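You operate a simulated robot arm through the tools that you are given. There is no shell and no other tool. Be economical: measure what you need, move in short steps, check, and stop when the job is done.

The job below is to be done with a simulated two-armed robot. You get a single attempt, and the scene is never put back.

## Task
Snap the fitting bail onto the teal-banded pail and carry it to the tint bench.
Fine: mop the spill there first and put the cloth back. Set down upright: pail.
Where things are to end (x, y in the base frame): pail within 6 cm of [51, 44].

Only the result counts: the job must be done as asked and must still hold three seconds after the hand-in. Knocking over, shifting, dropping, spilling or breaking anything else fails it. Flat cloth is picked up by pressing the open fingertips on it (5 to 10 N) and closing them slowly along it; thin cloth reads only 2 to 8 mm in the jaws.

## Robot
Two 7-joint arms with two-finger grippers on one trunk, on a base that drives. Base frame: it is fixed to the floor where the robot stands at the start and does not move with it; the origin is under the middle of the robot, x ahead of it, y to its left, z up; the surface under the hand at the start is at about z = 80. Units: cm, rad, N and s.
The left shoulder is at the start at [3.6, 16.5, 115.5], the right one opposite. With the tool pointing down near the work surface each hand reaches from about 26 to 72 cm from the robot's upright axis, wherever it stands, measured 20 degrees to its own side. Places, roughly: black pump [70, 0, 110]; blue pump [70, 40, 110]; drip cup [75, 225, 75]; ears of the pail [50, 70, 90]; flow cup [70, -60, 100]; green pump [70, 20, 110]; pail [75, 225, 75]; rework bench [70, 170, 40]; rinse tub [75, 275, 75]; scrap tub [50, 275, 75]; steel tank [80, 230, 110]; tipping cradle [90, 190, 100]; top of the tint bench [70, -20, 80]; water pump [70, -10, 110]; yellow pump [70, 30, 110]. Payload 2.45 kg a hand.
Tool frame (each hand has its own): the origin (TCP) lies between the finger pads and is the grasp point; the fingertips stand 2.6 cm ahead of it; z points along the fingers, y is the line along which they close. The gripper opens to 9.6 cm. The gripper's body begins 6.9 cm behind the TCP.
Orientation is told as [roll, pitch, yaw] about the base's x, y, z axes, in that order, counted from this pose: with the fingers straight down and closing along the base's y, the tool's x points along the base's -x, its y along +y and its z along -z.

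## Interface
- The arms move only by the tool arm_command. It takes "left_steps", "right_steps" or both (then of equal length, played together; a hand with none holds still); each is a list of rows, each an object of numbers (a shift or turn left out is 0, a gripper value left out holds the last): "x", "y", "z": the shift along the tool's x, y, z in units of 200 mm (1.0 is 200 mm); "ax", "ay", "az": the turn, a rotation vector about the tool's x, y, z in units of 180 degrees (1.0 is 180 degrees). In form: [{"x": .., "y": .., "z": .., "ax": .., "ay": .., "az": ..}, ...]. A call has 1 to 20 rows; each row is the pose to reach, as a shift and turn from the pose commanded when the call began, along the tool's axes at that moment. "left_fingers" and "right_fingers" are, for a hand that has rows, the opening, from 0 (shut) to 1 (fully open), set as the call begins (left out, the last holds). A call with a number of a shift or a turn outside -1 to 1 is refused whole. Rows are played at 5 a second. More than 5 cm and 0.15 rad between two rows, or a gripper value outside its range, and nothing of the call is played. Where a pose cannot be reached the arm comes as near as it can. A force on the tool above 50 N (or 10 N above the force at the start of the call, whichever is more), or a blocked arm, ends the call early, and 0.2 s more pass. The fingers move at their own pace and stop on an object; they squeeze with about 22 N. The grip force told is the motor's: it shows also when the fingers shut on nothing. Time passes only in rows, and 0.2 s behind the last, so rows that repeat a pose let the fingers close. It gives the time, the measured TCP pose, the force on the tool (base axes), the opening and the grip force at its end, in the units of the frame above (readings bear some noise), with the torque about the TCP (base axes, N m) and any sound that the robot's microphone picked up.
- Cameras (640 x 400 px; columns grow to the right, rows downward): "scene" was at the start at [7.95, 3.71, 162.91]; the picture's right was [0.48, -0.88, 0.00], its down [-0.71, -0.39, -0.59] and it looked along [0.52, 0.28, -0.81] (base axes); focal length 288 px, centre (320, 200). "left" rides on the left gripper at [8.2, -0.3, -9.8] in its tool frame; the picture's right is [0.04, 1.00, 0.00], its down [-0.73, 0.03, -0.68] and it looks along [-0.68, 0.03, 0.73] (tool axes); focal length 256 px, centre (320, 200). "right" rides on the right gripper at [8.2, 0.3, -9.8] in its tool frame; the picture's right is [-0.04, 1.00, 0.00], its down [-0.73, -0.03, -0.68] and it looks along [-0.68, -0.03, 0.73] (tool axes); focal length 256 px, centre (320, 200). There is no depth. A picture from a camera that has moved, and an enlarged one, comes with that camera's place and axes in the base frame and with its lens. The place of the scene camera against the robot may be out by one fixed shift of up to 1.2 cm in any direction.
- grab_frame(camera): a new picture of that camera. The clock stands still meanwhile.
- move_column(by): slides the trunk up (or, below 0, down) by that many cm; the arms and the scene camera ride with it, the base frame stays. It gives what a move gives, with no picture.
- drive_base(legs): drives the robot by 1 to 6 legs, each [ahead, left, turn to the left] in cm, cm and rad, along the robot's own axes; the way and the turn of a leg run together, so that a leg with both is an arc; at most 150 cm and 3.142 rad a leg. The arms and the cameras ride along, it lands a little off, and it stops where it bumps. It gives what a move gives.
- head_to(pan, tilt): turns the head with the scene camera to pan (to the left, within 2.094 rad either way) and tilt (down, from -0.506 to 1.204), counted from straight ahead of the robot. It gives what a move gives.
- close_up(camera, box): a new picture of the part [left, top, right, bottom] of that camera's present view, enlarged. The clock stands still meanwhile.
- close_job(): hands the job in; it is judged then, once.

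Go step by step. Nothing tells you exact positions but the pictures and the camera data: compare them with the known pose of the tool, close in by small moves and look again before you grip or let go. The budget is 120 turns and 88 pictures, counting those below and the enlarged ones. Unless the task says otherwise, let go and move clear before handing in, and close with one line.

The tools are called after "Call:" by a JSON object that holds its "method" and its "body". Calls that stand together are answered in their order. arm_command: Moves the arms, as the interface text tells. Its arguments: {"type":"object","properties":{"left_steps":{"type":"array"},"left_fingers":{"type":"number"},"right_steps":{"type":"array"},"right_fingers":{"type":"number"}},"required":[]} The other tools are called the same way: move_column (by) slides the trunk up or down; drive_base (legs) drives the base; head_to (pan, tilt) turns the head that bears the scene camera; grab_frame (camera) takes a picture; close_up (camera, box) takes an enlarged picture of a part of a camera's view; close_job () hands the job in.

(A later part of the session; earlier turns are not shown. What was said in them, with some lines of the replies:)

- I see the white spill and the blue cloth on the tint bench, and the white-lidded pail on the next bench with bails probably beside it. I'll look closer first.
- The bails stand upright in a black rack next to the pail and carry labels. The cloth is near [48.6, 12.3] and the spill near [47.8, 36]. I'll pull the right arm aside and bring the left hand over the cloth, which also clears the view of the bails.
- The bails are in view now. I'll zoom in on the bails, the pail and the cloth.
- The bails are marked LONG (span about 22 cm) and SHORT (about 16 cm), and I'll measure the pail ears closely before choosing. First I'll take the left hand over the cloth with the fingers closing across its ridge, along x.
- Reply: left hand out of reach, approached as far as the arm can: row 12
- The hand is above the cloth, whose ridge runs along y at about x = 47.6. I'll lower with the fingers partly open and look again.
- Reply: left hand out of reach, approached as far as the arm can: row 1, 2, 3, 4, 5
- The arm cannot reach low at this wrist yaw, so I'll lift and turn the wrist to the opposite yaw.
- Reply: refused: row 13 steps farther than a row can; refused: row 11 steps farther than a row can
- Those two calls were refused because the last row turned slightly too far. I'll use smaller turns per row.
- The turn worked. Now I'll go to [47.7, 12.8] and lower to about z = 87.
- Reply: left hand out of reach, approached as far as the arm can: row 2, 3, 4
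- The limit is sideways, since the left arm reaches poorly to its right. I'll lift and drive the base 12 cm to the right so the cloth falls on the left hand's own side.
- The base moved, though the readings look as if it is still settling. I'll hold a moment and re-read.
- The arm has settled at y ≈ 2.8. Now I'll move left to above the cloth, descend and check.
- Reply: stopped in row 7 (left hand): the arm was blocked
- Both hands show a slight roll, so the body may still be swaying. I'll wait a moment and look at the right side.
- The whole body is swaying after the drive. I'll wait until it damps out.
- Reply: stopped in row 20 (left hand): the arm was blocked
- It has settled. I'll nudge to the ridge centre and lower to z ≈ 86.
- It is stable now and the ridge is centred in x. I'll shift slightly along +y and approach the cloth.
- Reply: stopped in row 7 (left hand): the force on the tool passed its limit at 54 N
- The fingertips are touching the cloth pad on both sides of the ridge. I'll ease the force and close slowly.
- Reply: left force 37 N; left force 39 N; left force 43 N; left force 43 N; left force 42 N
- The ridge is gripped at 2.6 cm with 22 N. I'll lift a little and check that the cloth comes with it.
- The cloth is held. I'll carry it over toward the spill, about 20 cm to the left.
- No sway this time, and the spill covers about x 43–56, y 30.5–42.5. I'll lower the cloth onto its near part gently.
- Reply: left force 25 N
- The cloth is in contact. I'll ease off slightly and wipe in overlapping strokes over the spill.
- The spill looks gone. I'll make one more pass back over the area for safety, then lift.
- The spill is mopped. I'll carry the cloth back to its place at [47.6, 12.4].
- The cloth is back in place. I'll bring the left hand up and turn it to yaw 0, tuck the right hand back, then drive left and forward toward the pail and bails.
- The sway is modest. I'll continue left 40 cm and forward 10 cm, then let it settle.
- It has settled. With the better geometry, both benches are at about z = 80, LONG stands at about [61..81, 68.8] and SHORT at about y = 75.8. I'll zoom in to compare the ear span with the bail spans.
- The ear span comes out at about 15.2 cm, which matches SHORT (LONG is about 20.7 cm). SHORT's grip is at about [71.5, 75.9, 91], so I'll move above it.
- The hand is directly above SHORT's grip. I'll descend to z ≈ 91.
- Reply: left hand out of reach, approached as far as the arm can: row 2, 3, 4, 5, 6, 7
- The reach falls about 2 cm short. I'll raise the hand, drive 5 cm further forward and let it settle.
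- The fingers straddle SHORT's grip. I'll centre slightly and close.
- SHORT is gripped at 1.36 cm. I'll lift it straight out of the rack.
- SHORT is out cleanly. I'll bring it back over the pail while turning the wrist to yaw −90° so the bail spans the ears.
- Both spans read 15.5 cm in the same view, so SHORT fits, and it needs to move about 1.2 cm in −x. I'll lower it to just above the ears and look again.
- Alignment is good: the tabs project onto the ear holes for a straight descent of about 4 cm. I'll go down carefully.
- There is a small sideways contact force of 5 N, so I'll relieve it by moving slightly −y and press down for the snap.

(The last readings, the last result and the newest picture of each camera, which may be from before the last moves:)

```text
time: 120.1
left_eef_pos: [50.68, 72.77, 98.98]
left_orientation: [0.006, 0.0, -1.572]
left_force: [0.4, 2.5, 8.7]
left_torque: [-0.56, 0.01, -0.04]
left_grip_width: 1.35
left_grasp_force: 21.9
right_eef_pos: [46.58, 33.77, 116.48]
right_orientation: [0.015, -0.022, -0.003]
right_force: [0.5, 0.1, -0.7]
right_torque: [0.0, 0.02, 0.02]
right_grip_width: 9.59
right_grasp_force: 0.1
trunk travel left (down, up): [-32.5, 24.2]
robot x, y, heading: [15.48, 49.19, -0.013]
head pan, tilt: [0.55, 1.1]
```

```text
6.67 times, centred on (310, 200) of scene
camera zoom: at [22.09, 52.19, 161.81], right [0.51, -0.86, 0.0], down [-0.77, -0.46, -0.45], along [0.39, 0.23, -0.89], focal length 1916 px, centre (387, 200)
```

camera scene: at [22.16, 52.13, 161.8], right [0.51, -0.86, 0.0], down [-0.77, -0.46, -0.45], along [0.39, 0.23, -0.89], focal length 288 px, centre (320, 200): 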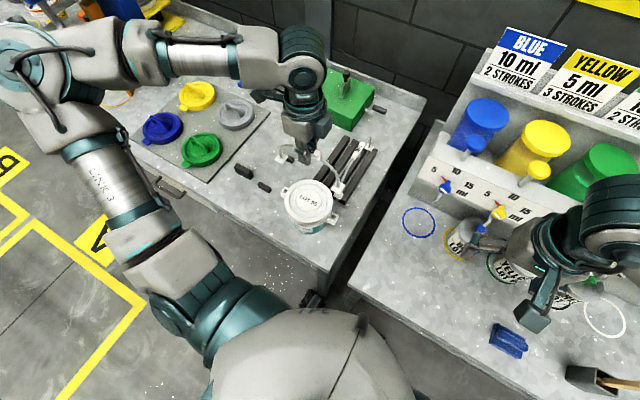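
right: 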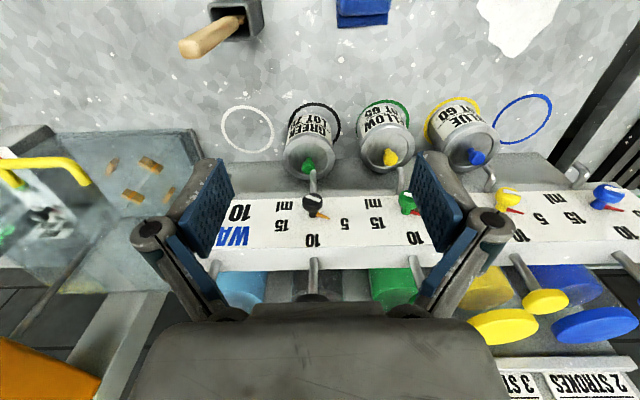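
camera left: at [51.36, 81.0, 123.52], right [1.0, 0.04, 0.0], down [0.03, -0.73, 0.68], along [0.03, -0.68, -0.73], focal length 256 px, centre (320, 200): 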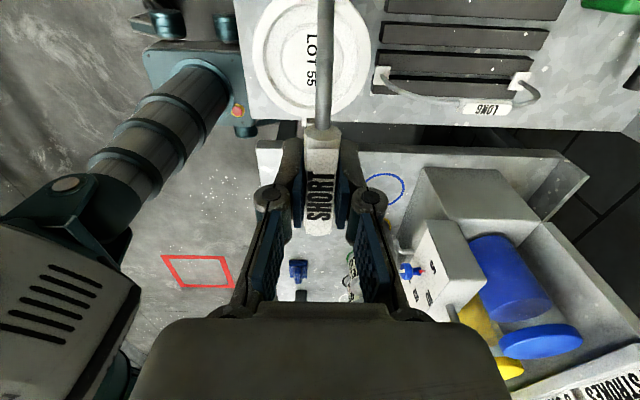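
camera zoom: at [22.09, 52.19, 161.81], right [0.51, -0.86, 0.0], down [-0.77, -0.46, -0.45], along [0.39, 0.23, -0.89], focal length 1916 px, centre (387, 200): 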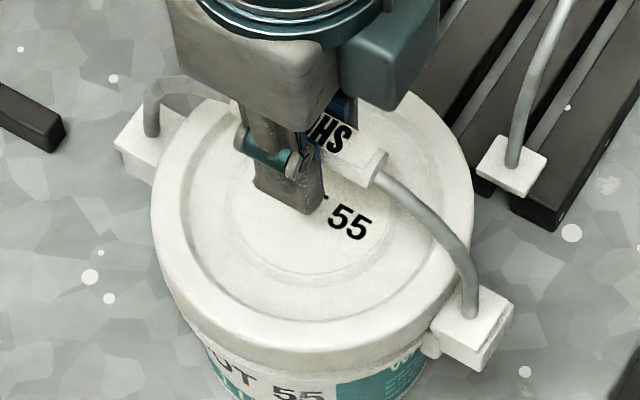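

The tabs look seated, but no click was reported. I'll press a little more.

Call:
{"method": "arm_command", "body": {"left_steps": [{"z": 0.01}, {"z": 0.02}, {"z": 0.03}, {"z": 0.04}, {"z": 0.05}, {"z": 0.05}]}}

Call:
{"method": "close_up", "body": {"camera": "scene", "box": [270, 170, 350, 230]}}

```text
time: 121.5
left_eef_pos: [50.67, 72.74, 97.87]
left_orientation: [0.002, 0.001, -1.57]
left_force: [4.0, 3.2, 11.4]
left_torque: [-0.09, 0.06, 0.04]
left_grip_width: 1.49
left_grasp_force: 21.6
right_eef_pos: [46.71, 33.73, 116.45]
right_orientation: [0.015, -0.021, -0.005]
right_force: [-0.1, -0.3, -0.2]
right_torque: [0.01, 0.0, 0.0]
right_grip_width: 9.59
right_grasp_force: 0.0
trunk travel left (down, up): [-32.5, 24.2]
robot x, y, heading: [15.48, 49.48, -0.01]
head pan, tilt: [0.55, 1.1]
```

```text
6.67 times, centred on (310, 200) of scene
camera zoom: at [22.15, 52.21, 161.8], right [0.51, -0.86, 0.0], down [-0.77, -0.46, -0.45], along [0.39, 0.23, -0.89], focal length 1916 px, centre (387, 200)
```

zoom: 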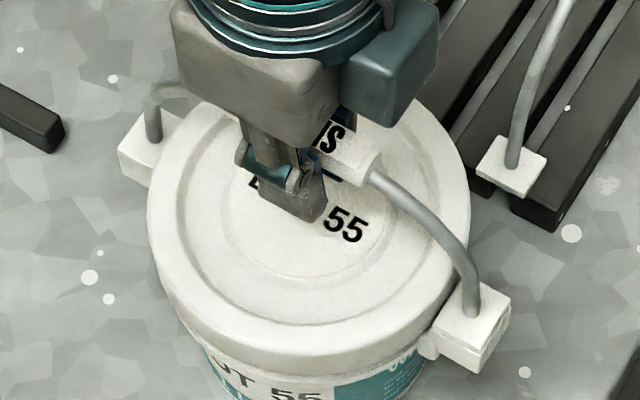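

The hand slid down on the grip while the bail stayed put. I'll test with a gentle tug upward to see whether it is snapped on.

Call:
{"method": "arm_command", "body": {"left_steps": [{"z": -0.02}, {"z": -0.04}, {"z": -0.06}, {"z": -0.08}, {"z": -0.1}, {"z": -0.1}]}}

Call:
{"method": "close_up", "body": {"camera": "scene", "box": [270, 170, 350, 230]}}

```text
time: 122.9
left_eef_pos: [50.71, 72.84, 99.95]
left_orientation: [0.004, -0.001, -1.571]
left_force: [0.5, 0.1, -12.3]
left_torque: [-0.01, 0.0, -0.01]
left_grip_width: 1.33
left_grasp_force: 22.3
right_eef_pos: [46.72, 33.72, 116.43]
right_orientation: [0.015, -0.02, -0.005]
right_force: [-0.1, -0.1, 0.3]
right_torque: [-0.01, -0.03, 0.02]
right_grip_width: 9.59
right_grasp_force: 0.0
trunk travel left (down, up): [-32.5, 24.2]
robot x, y, heading: [14.9, 49.22, -0.008]
head pan, tilt: [0.55, 1.1]
```

```text
6.67 times, centred on (310, 200) of scene
camera zoom: at [22.33, 52.24, 161.77], right [0.51, -0.86, 0.0], down [-0.77, -0.46, -0.45], along [0.39, 0.23, -0.89], focal length 1916 px, centre (387, 200)
```

zoom: 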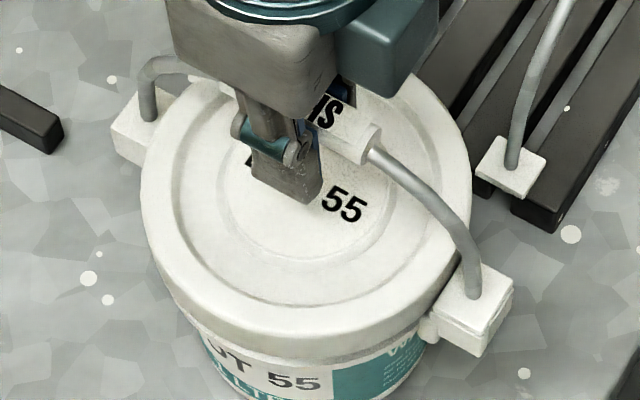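

The pail lifted with the bail (about 12 N), so it is snapped on and hangs level. I'll lift it a further 7 cm and check for slip.

Call:
{"method": "arm_command", "body": {"left_steps": [{"z": -0.05}, {"z": -0.1}, {"z": -0.16}, {"z": -0.22}, {"z": -0.28}, {"z": -0.34}, {"z": -0.34}, {"z": -0.34}]}}

Call:
{"method": "grab_frame", "body": {"camera": "scene"}}

Call:
{"method": "grab_frame", "body": {"camera": "left"}}

```text
time: 124.7
left_eef_pos: [50.74, 72.74, 106.8]
left_orientation: [0.003, 0.001, -1.572]
left_force: [0.0, 0.1, -12.8]
left_torque: [-0.05, 0.0, -0.03]
left_grip_width: 1.31
left_grasp_force: 22.2
right_eef_pos: [46.7, 33.77, 116.53]
right_orientation: [0.014, -0.019, -0.005]
right_force: [0.0, 0.1, 0.3]
right_torque: [0.01, 0.01, -0.02]
right_grip_width: 9.62
right_grasp_force: 0.1
trunk travel left (down, up): [-32.5, 24.2]
robot x, y, heading: [14.94, 49.4, -0.01]
head pan, tilt: [0.55, 1.1]
```

```text
33 pictures are left
camera scene: at [22.3, 52.25, 161.78], right [0.51, -0.86, 0.0], down [-0.77, -0.46, -0.45], along [0.39, 0.23, -0.89], focal length 288 px, centre (320, 200)
```

scene: 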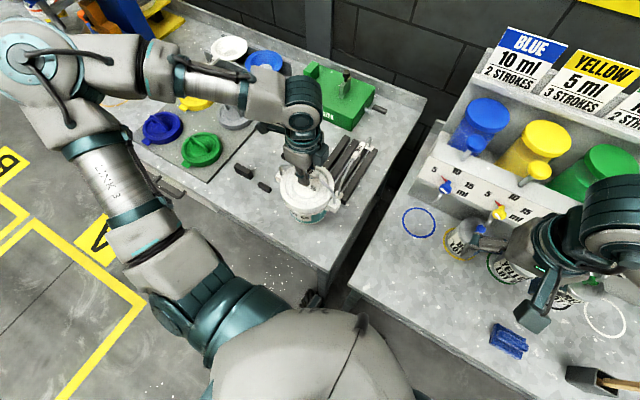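

```text
32 pictures are left
camera left: at [50.24, 80.87, 116.47], right [1.0, 0.04, 0.0], down [0.03, -0.73, 0.68], along [0.03, -0.68, -0.73], focal length 256 px, centre (320, 200)
```

left: 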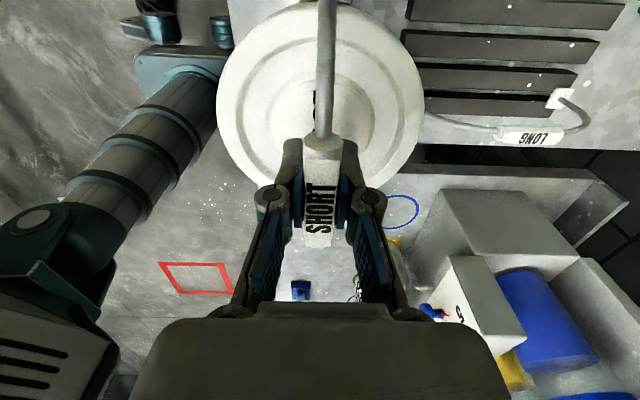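

It is held firmly without slip. I'll lift another 3 cm, then drive 26 cm to the right so the pail comes over the tint bench.

Call:
{"method": "arm_command", "body": {"left_steps": [{"z": -0.08}, {"z": -0.15}, {"z": -0.15}]}}

Call:
{"method": "drive_base", "body": {"legs": [[0, -26, 0]]}}

Call:
{"method": "arm_command", "body": {"left_steps": [{}, {}, {}, {}, {}]}}

Call:
{"method": "grab_frame", "body": {"camera": "scene"}}

```text
time: 125.5
left_eef_pos: [50.67, 72.74, 109.85]
left_orientation: [0.004, 0.0, -1.569]
left_force: [0.9, -0.7, -11.8]
left_torque: [-0.06, -0.02, -0.01]
left_grip_width: 1.28
left_grasp_force: 21.7
right_eef_pos: [46.68, 33.81, 116.58]
right_orientation: [0.016, -0.018, -0.005]
right_force: [0.6, 0.5, -0.6]
right_torque: [-0.01, -0.01, 0.01]
right_grip_width: 9.62
right_grasp_force: 0.0
trunk travel left (down, up): [-32.5, 24.2]
robot x, y, heading: [14.97, 49.08, -0.009]
head pan, tilt: [0.55, 1.1]
```

```text
time: 127.3
left_eef_pos: [50.38, 47.79, 109.56]
left_orientation: [0.005, -0.009, -1.567]
left_force: [-0.2, 0.5, -11.8]
left_torque: [0.01, 0.04, 0.0]
left_grip_width: 1.33
left_grasp_force: 22.4
right_eef_pos: [46.5, 8.82, 116.6]
right_orientation: [0.008, -0.018, -0.002]
right_force: [0.3, 0.4, 0.2]
right_torque: [-0.03, -0.03, -0.02]
right_grip_width: 9.6
right_grasp_force: 0.1
trunk travel left (down, up): [-32.5, 24.2]
robot x, y, heading: [15.14, 23.56, -0.01]
head pan, tilt: [0.55, 1.1]
```

```text
time: 128.5
left_eef_pos: [50.08, 47.99, 109.73]
left_orientation: [0.005, -0.01, -1.568]
left_force: [-0.5, 1.1, -12.5]
left_torque: [-0.04, -0.02, -0.02]
left_grip_width: 1.32
left_grasp_force: 21.8
right_eef_pos: [46.15, 9.12, 116.63]
right_orientation: [0.01, -0.024, -0.004]
right_force: [-1.6, 0.1, 0.9]
right_torque: [-0.04, -0.01, 0.01]
right_grip_width: 9.61
right_grasp_force: 0.0
trunk travel left (down, up): [-32.5, 24.2]
robot x, y, heading: [15.23, 23.24, -0.007]
head pan, tilt: [0.55, 1.1]
```

```text
31 pictures are left
camera scene: at [22.05, 27.84, 161.74], right [0.51, -0.86, 0.01], down [-0.77, -0.46, -0.45], along [0.39, 0.23, -0.89], focal length 288 px, centre (320, 200)
```

scene: 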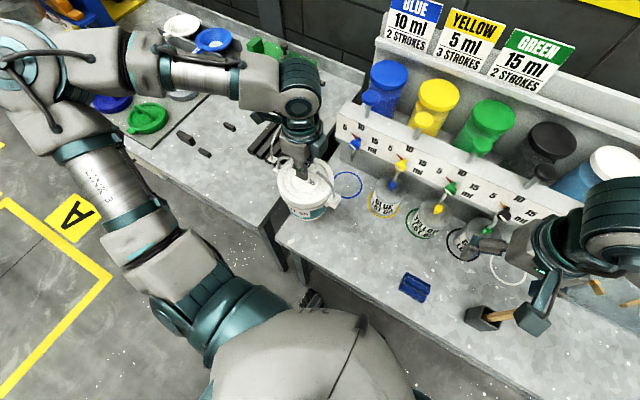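

There is only minor sway. I'll let it settle, shift to the target spot and lower partway.

Call:
{"method": "arm_command", "body": {"left_steps": [{"x": -0.05, "y": 0.01}, {"x": -0.1, "y": 0.02}, {"x": -0.15, "y": 0.035}, {"x": -0.2, "y": 0.04}, {"x": -0.2, "y": 0.04}, {"x": -0.2, "y": 0.04}, {"x": -0.2, "y": 0.04}, {"x": -0.2, "y": 0.04}, {"x": -0.2, "y": 0.04}, {"x": -0.2, "y": 0.04}, {"x": -0.2, "y": 0.04}, {"x": -0.2, "y": 0.04}, {"x": -0.2, "y": 0.04}, {"x": -0.2, "y": 0.04}, {"x": -0.2, "y": 0.04}, {"x": -0.2, "y": 0.04}, {"x": -0.2, "y": 0.04}, {"x": -0.2, "y": 0.04}, {"x": -0.2, "y": 0.04}]}}

Call:
{"method": "arm_command", "body": {"left_steps": [{"z": 0.08}, {"z": 0.16}, {"z": 0.24}, {"z": 0.32}, {"z": 0.38}, {"z": 0.42}, {"z": 0.42}, {"z": 0.42}]}}

Call:
{"method": "grab_frame", "body": {"camera": "scene"}}

```text
time: 132.5
left_eef_pos: [50.85, 43.08, 110.08]
left_orientation: [0.004, -0.001, -1.571]
left_force: [-0.7, -0.6, -12.2]
left_torque: [-0.04, 0.01, -0.02]
left_grip_width: 1.31
left_grasp_force: 21.6
right_eef_pos: [46.17, 8.07, 116.65]
right_orientation: [0.016, -0.023, -0.004]
right_force: [0.4, 0.4, -0.9]
right_torque: [-0.02, -0.01, 0.01]
right_grip_width: 9.6
right_grasp_force: 0.0
trunk travel left (down, up): [-32.5, 24.2]
robot x, y, heading: [15.03, 23.29, -0.01]
head pan, tilt: [0.55, 1.1]
```

```text
time: 134.3
left_eef_pos: [50.96, 43.55, 101.5]
left_orientation: [0.004, -0.005, -1.571]
left_force: [-0.2, -0.1, -13.0]
left_torque: [-0.01, 0.02, -0.02]
left_grip_width: 1.32
left_grasp_force: 21.5
right_eef_pos: [46.22, 8.5, 116.66]
right_orientation: [0.013, -0.023, -0.003]
right_force: [-0.8, 0.2, -0.6]
right_torque: [0.0, -0.02, 0.0]
right_grip_width: 9.62
right_grasp_force: 0.1
trunk travel left (down, up): [-32.5, 24.2]
robot x, y, heading: [15.12, 23.08, -0.01]
head pan, tilt: [0.55, 1.1]
```

```text
30 pictures are left
camera scene: at [22.06, 26.48, 161.78], right [0.51, -0.86, 0.0], down [-0.77, -0.46, -0.45], along [0.39, 0.23, -0.89], focal length 288 px, centre (320, 200)
```

scene: 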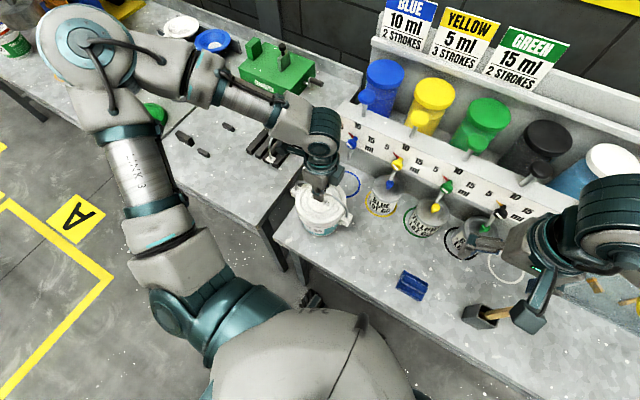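

The pail hangs over [51, 43.5], just above the bench. I'll lower slowly until the weight comes off.

Call:
{"method": "arm_command", "body": {"left_steps": [{"z": 0.02}, {"z": 0.04}, {"z": 0.06}, {"z": 0.075}, {"z": 0.075}]}}

Call:
{"method": "arm_command", "body": {"left_steps": [{"z": 0.01}, {"z": 0.02}, {"z": 0.03}, {"z": 0.035}, {"z": 0.035}]}}

```text
time: 135.5
left_eef_pos: [50.84, 43.46, 100.0]
left_orientation: [0.004, -0.005, -1.571]
left_force: [0.4, 0.3, -12.8]
left_torque: [-0.02, 0.01, 0.03]
left_grip_width: 1.33
left_grasp_force: 22.1
right_eef_pos: [46.12, 8.53, 116.71]
right_orientation: [0.011, -0.023, -0.003]
right_force: [-0.3, 0.2, 0.5]
right_torque: [-0.01, -0.03, -0.03]
right_grip_width: 9.59
right_grasp_force: 0.2
trunk travel left (down, up): [-32.5, 24.2]
robot x, y, heading: [14.78, 23.67, -0.013]
head pan, tilt: [0.55, 1.1]
```

```text
time: 136.7
left_eef_pos: [50.91, 43.36, 99.41]
left_orientation: [0.006, -0.005, -1.571]
left_force: [1.0, -0.2, -12.4]
left_torque: [-0.01, -0.01, -0.01]
left_grip_width: 1.34
left_grasp_force: 22.1
right_eef_pos: [46.09, 8.36, 116.64]
right_orientation: [0.014, -0.023, -0.004]
right_force: [0.9, 1.6, 0.4]
right_torque: [-0.01, 0.02, -0.02]
right_grip_width: 9.57
right_grasp_force: 0.0
trunk travel left (down, up): [-32.5, 24.2]
robot x, y, heading: [15.06, 23.82, -0.01]
head pan, tilt: [0.55, 1.1]
```

Call:
{"method": "arm_command", "body": {"left_steps": [{"z": 0.01}, {"z": 0.02}, {"z": 0.03}, {"z": 0.03}]}}

Call:
{"method": "arm_command", "body": {"left_steps": [{"z": 0.01}, {"z": 0.02}, {"z": 0.03}, {"z": 0.03}]}}

```text
time: 137.7
left_eef_pos: [50.94, 43.31, 98.78]
left_orientation: [0.005, -0.005, -1.569]
left_force: [0.1, -0.2, -12.4]
left_torque: [-0.02, 0.0, 0.0]
left_grip_width: 1.32
left_grasp_force: 21.7
right_eef_pos: [46.16, 8.31, 116.66]
right_orientation: [0.012, -0.023, -0.004]
right_force: [-0.1, 0.7, 0.2]
right_torque: [-0.01, -0.02, 0.0]
right_grip_width: 9.61
right_grasp_force: 0.2
trunk travel left (down, up): [-32.5, 24.2]
robot x, y, heading: [14.82, 23.28, -0.009]
head pan, tilt: [0.55, 1.1]
```

```text
time: 138.7
left_eef_pos: [50.96, 43.4, 98.25]
left_orientation: [0.007, -0.006, -1.569]
left_force: [1.2, 2.2, -1.9]
left_torque: [-0.09, 0.02, 0.0]
left_grip_width: 1.33
left_grasp_force: 22.0
right_eef_pos: [46.16, 8.5, 116.7]
right_orientation: [0.013, -0.022, -0.003]
right_force: [0.2, -0.3, 0.7]
right_torque: [0.01, 0.0, -0.01]
right_grip_width: 9.6
right_grasp_force: 0.1
trunk travel left (down, up): [-32.5, 24.2]
robot x, y, heading: [15.26, 23.43, -0.011]
head pan, tilt: [0.55, 1.1]
```

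The pail has touched down (the weight is off). I'll lower a hair, check the picture, then release.

Call:
{"method": "arm_command", "body": {"left_steps": [{"z": 0.008}, {"z": 0.012}, {"z": 0.012}]}}

Call:
{"method": "close_up", "body": {"camera": "scene", "box": [250, 130, 410, 270]}}

```text
time: 139.5
left_eef_pos: [50.97, 43.35, 97.99]
left_orientation: [0.01, -0.007, -1.571]
left_force: [6.3, 4.4, 17.5]
left_torque: [0.04, 0.05, 0.0]
left_grip_width: 1.34
left_grasp_force: 21.6
right_eef_pos: [46.11, 8.31, 116.6]
right_orientation: [0.014, -0.023, -0.003]
right_force: [-0.6, -0.5, 0.4]
right_torque: [0.0, 0.05, 0.0]
right_grip_width: 9.6
right_grasp_force: 0.2
trunk travel left (down, up): [-32.5, 24.2]
robot x, y, heading: [14.7, 23.51, -0.009]
head pan, tilt: [0.55, 1.1]
```

```text
2.86 times, centred on (330, 200) of scene
camera zoom: at [21.86, 26.44, 161.82], right [0.51, -0.86, 0.0], down [-0.77, -0.46, -0.45], along [0.39, 0.23, -0.89], focal length 821 px, centre (291, 200)
```

zoom: 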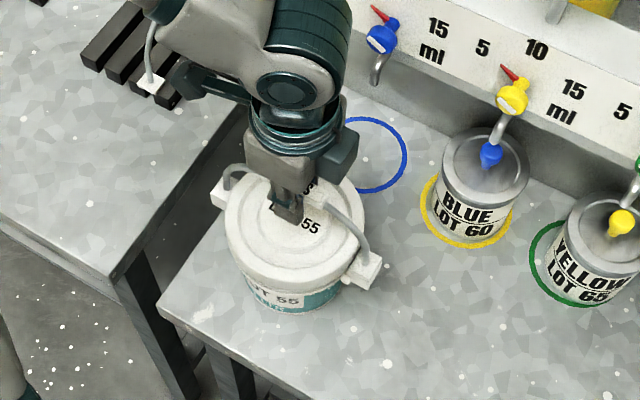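

The pail stands upright on the bench. I'll ease the pressure, open the fingers and rise straight up.

Call:
{"method": "arm_command", "body": {"left_steps": [{"z": -0.008}, {"z": -0.01}]}}

Call:
{"method": "arm_command", "body": {"left_steps": [{}, {}, {}, {}], "left_fingers": 0.4}}

Call:
{"method": "arm_command", "body": {"left_steps": [{"z": -0.05}, {"z": -0.12}, {"z": -0.25}, {"z": -0.4}, {"z": -0.6}, {"z": -0.8}]}}

Call:
{"method": "grab_frame", "body": {"camera": "left"}}

Call:
{"method": "grab_frame", "body": {"camera": "scene"}}

```text
time: 140.1
left_eef_pos: [50.8, 43.32, 98.01]
left_orientation: [0.003, -0.003, -1.57]
left_force: [2.9, -0.4, -4.6]
left_torque: [-0.13, -0.04, 0.03]
left_grip_width: 1.33
left_grasp_force: 21.6
right_eef_pos: [46.04, 8.38, 116.53]
right_orientation: [0.014, -0.025, -0.004]
right_force: [0.5, -0.3, -0.3]
right_torque: [0.02, 0.0, 0.04]
right_grip_width: 9.62
right_grasp_force: 0.0
trunk travel left (down, up): [-32.5, 24.2]
robot x, y, heading: [15.01, 23.46, -0.013]
head pan, tilt: [0.55, 1.1]
```

```text
time: 141.1
left_eef_pos: [50.82, 43.41, 98.15]
left_orientation: [0.006, -0.003, -1.57]
left_force: [0.2, -0.6, -0.1]
left_torque: [0.0, 0.01, 0.0]
left_grip_width: 3.85
left_grasp_force: 0.0
right_eef_pos: [46.14, 8.26, 116.59]
right_orientation: [0.013, -0.022, -0.004]
right_force: [0.9, 0.1, -0.8]
right_torque: [-0.01, 0.0, 0.02]
right_grip_width: 9.59
right_grasp_force: 0.0
trunk travel left (down, up): [-32.5, 24.2]
robot x, y, heading: [15.1, 23.34, -0.014]
head pan, tilt: [0.55, 1.1]
```

```text
time: 142.5
left_eef_pos: [50.62, 43.47, 114.23]
left_orientation: [0.008, -0.004, -1.569]
left_force: [-0.3, -0.7, 0.2]
left_torque: [0.01, -0.01, -0.03]
left_grip_width: 3.82
left_grasp_force: 0.1
right_eef_pos: [46.1, 8.3, 116.69]
right_orientation: [0.015, -0.025, -0.005]
right_force: [0.4, 0.0, 0.1]
right_torque: [0.0, -0.05, -0.03]
right_grip_width: 9.6
right_grasp_force: 0.1
trunk travel left (down, up): [-32.5, 24.2]
robot x, y, heading: [14.8, 23.17, -0.009]
head pan, tilt: [0.55, 1.1]
```

```text
28 pictures are left
camera left: at [50.2, 51.64, 123.93], right [1.0, 0.04, 0.01], down [0.03, -0.73, 0.68], along [0.03, -0.68, -0.73], focal length 256 px, centre (320, 200)
```

left: 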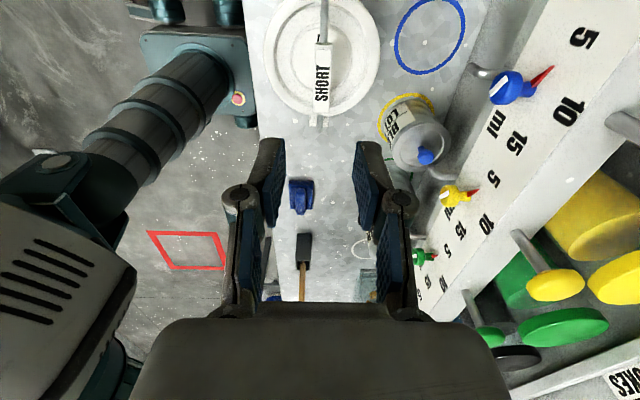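

```text
27 pictures are left
camera scene: at [21.77, 26.31, 161.81], right [0.51, -0.86, 0.0], down [-0.77, -0.46, -0.45], along [0.39, 0.23, -0.89], focal length 288 px, centre (320, 200)
```

scene: 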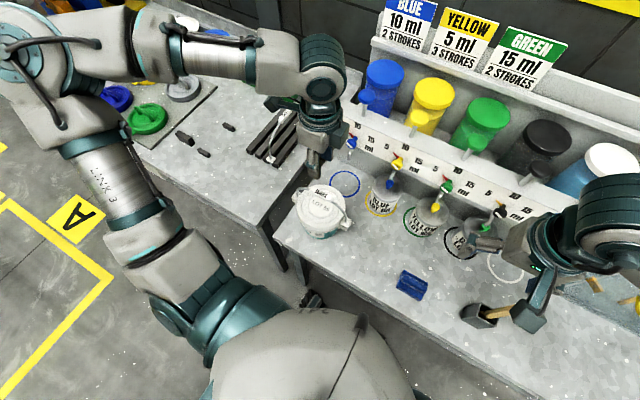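

The pail stands at about [50.9, 44.2] with the bail on and the hand clear. I'll check it once more close up.

Call:
{"method": "close_up", "body": {"camera": "scene", "box": [270, 170, 450, 310]}}

```text
2.86 times, centred on (360, 240) of scene
camera zoom: at [21.77, 26.31, 161.81], right [0.51, -0.86, 0.0], down [-0.77, -0.46, -0.45], along [0.39, 0.23, -0.89], focal length 821 px, centre (206, 86)
```

zoom: 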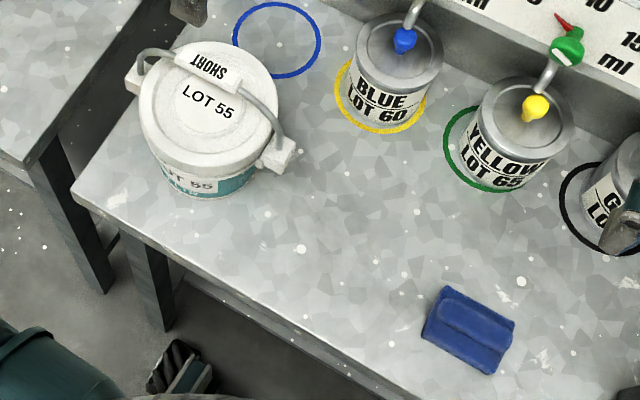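

The spill is gone, the cloth is back, and the pail stands upright with SHORT snapped on, so I'm handing in.

Call:
{"method": "close_job", "body": {}}

```text
The job is handed in.
```

The job is handed in: the spill is mopped and the cloth is back in its place. The SHORT bail is snapped onto the teal-banded pail, which stands upright at about [51, 44] on the tint bench.
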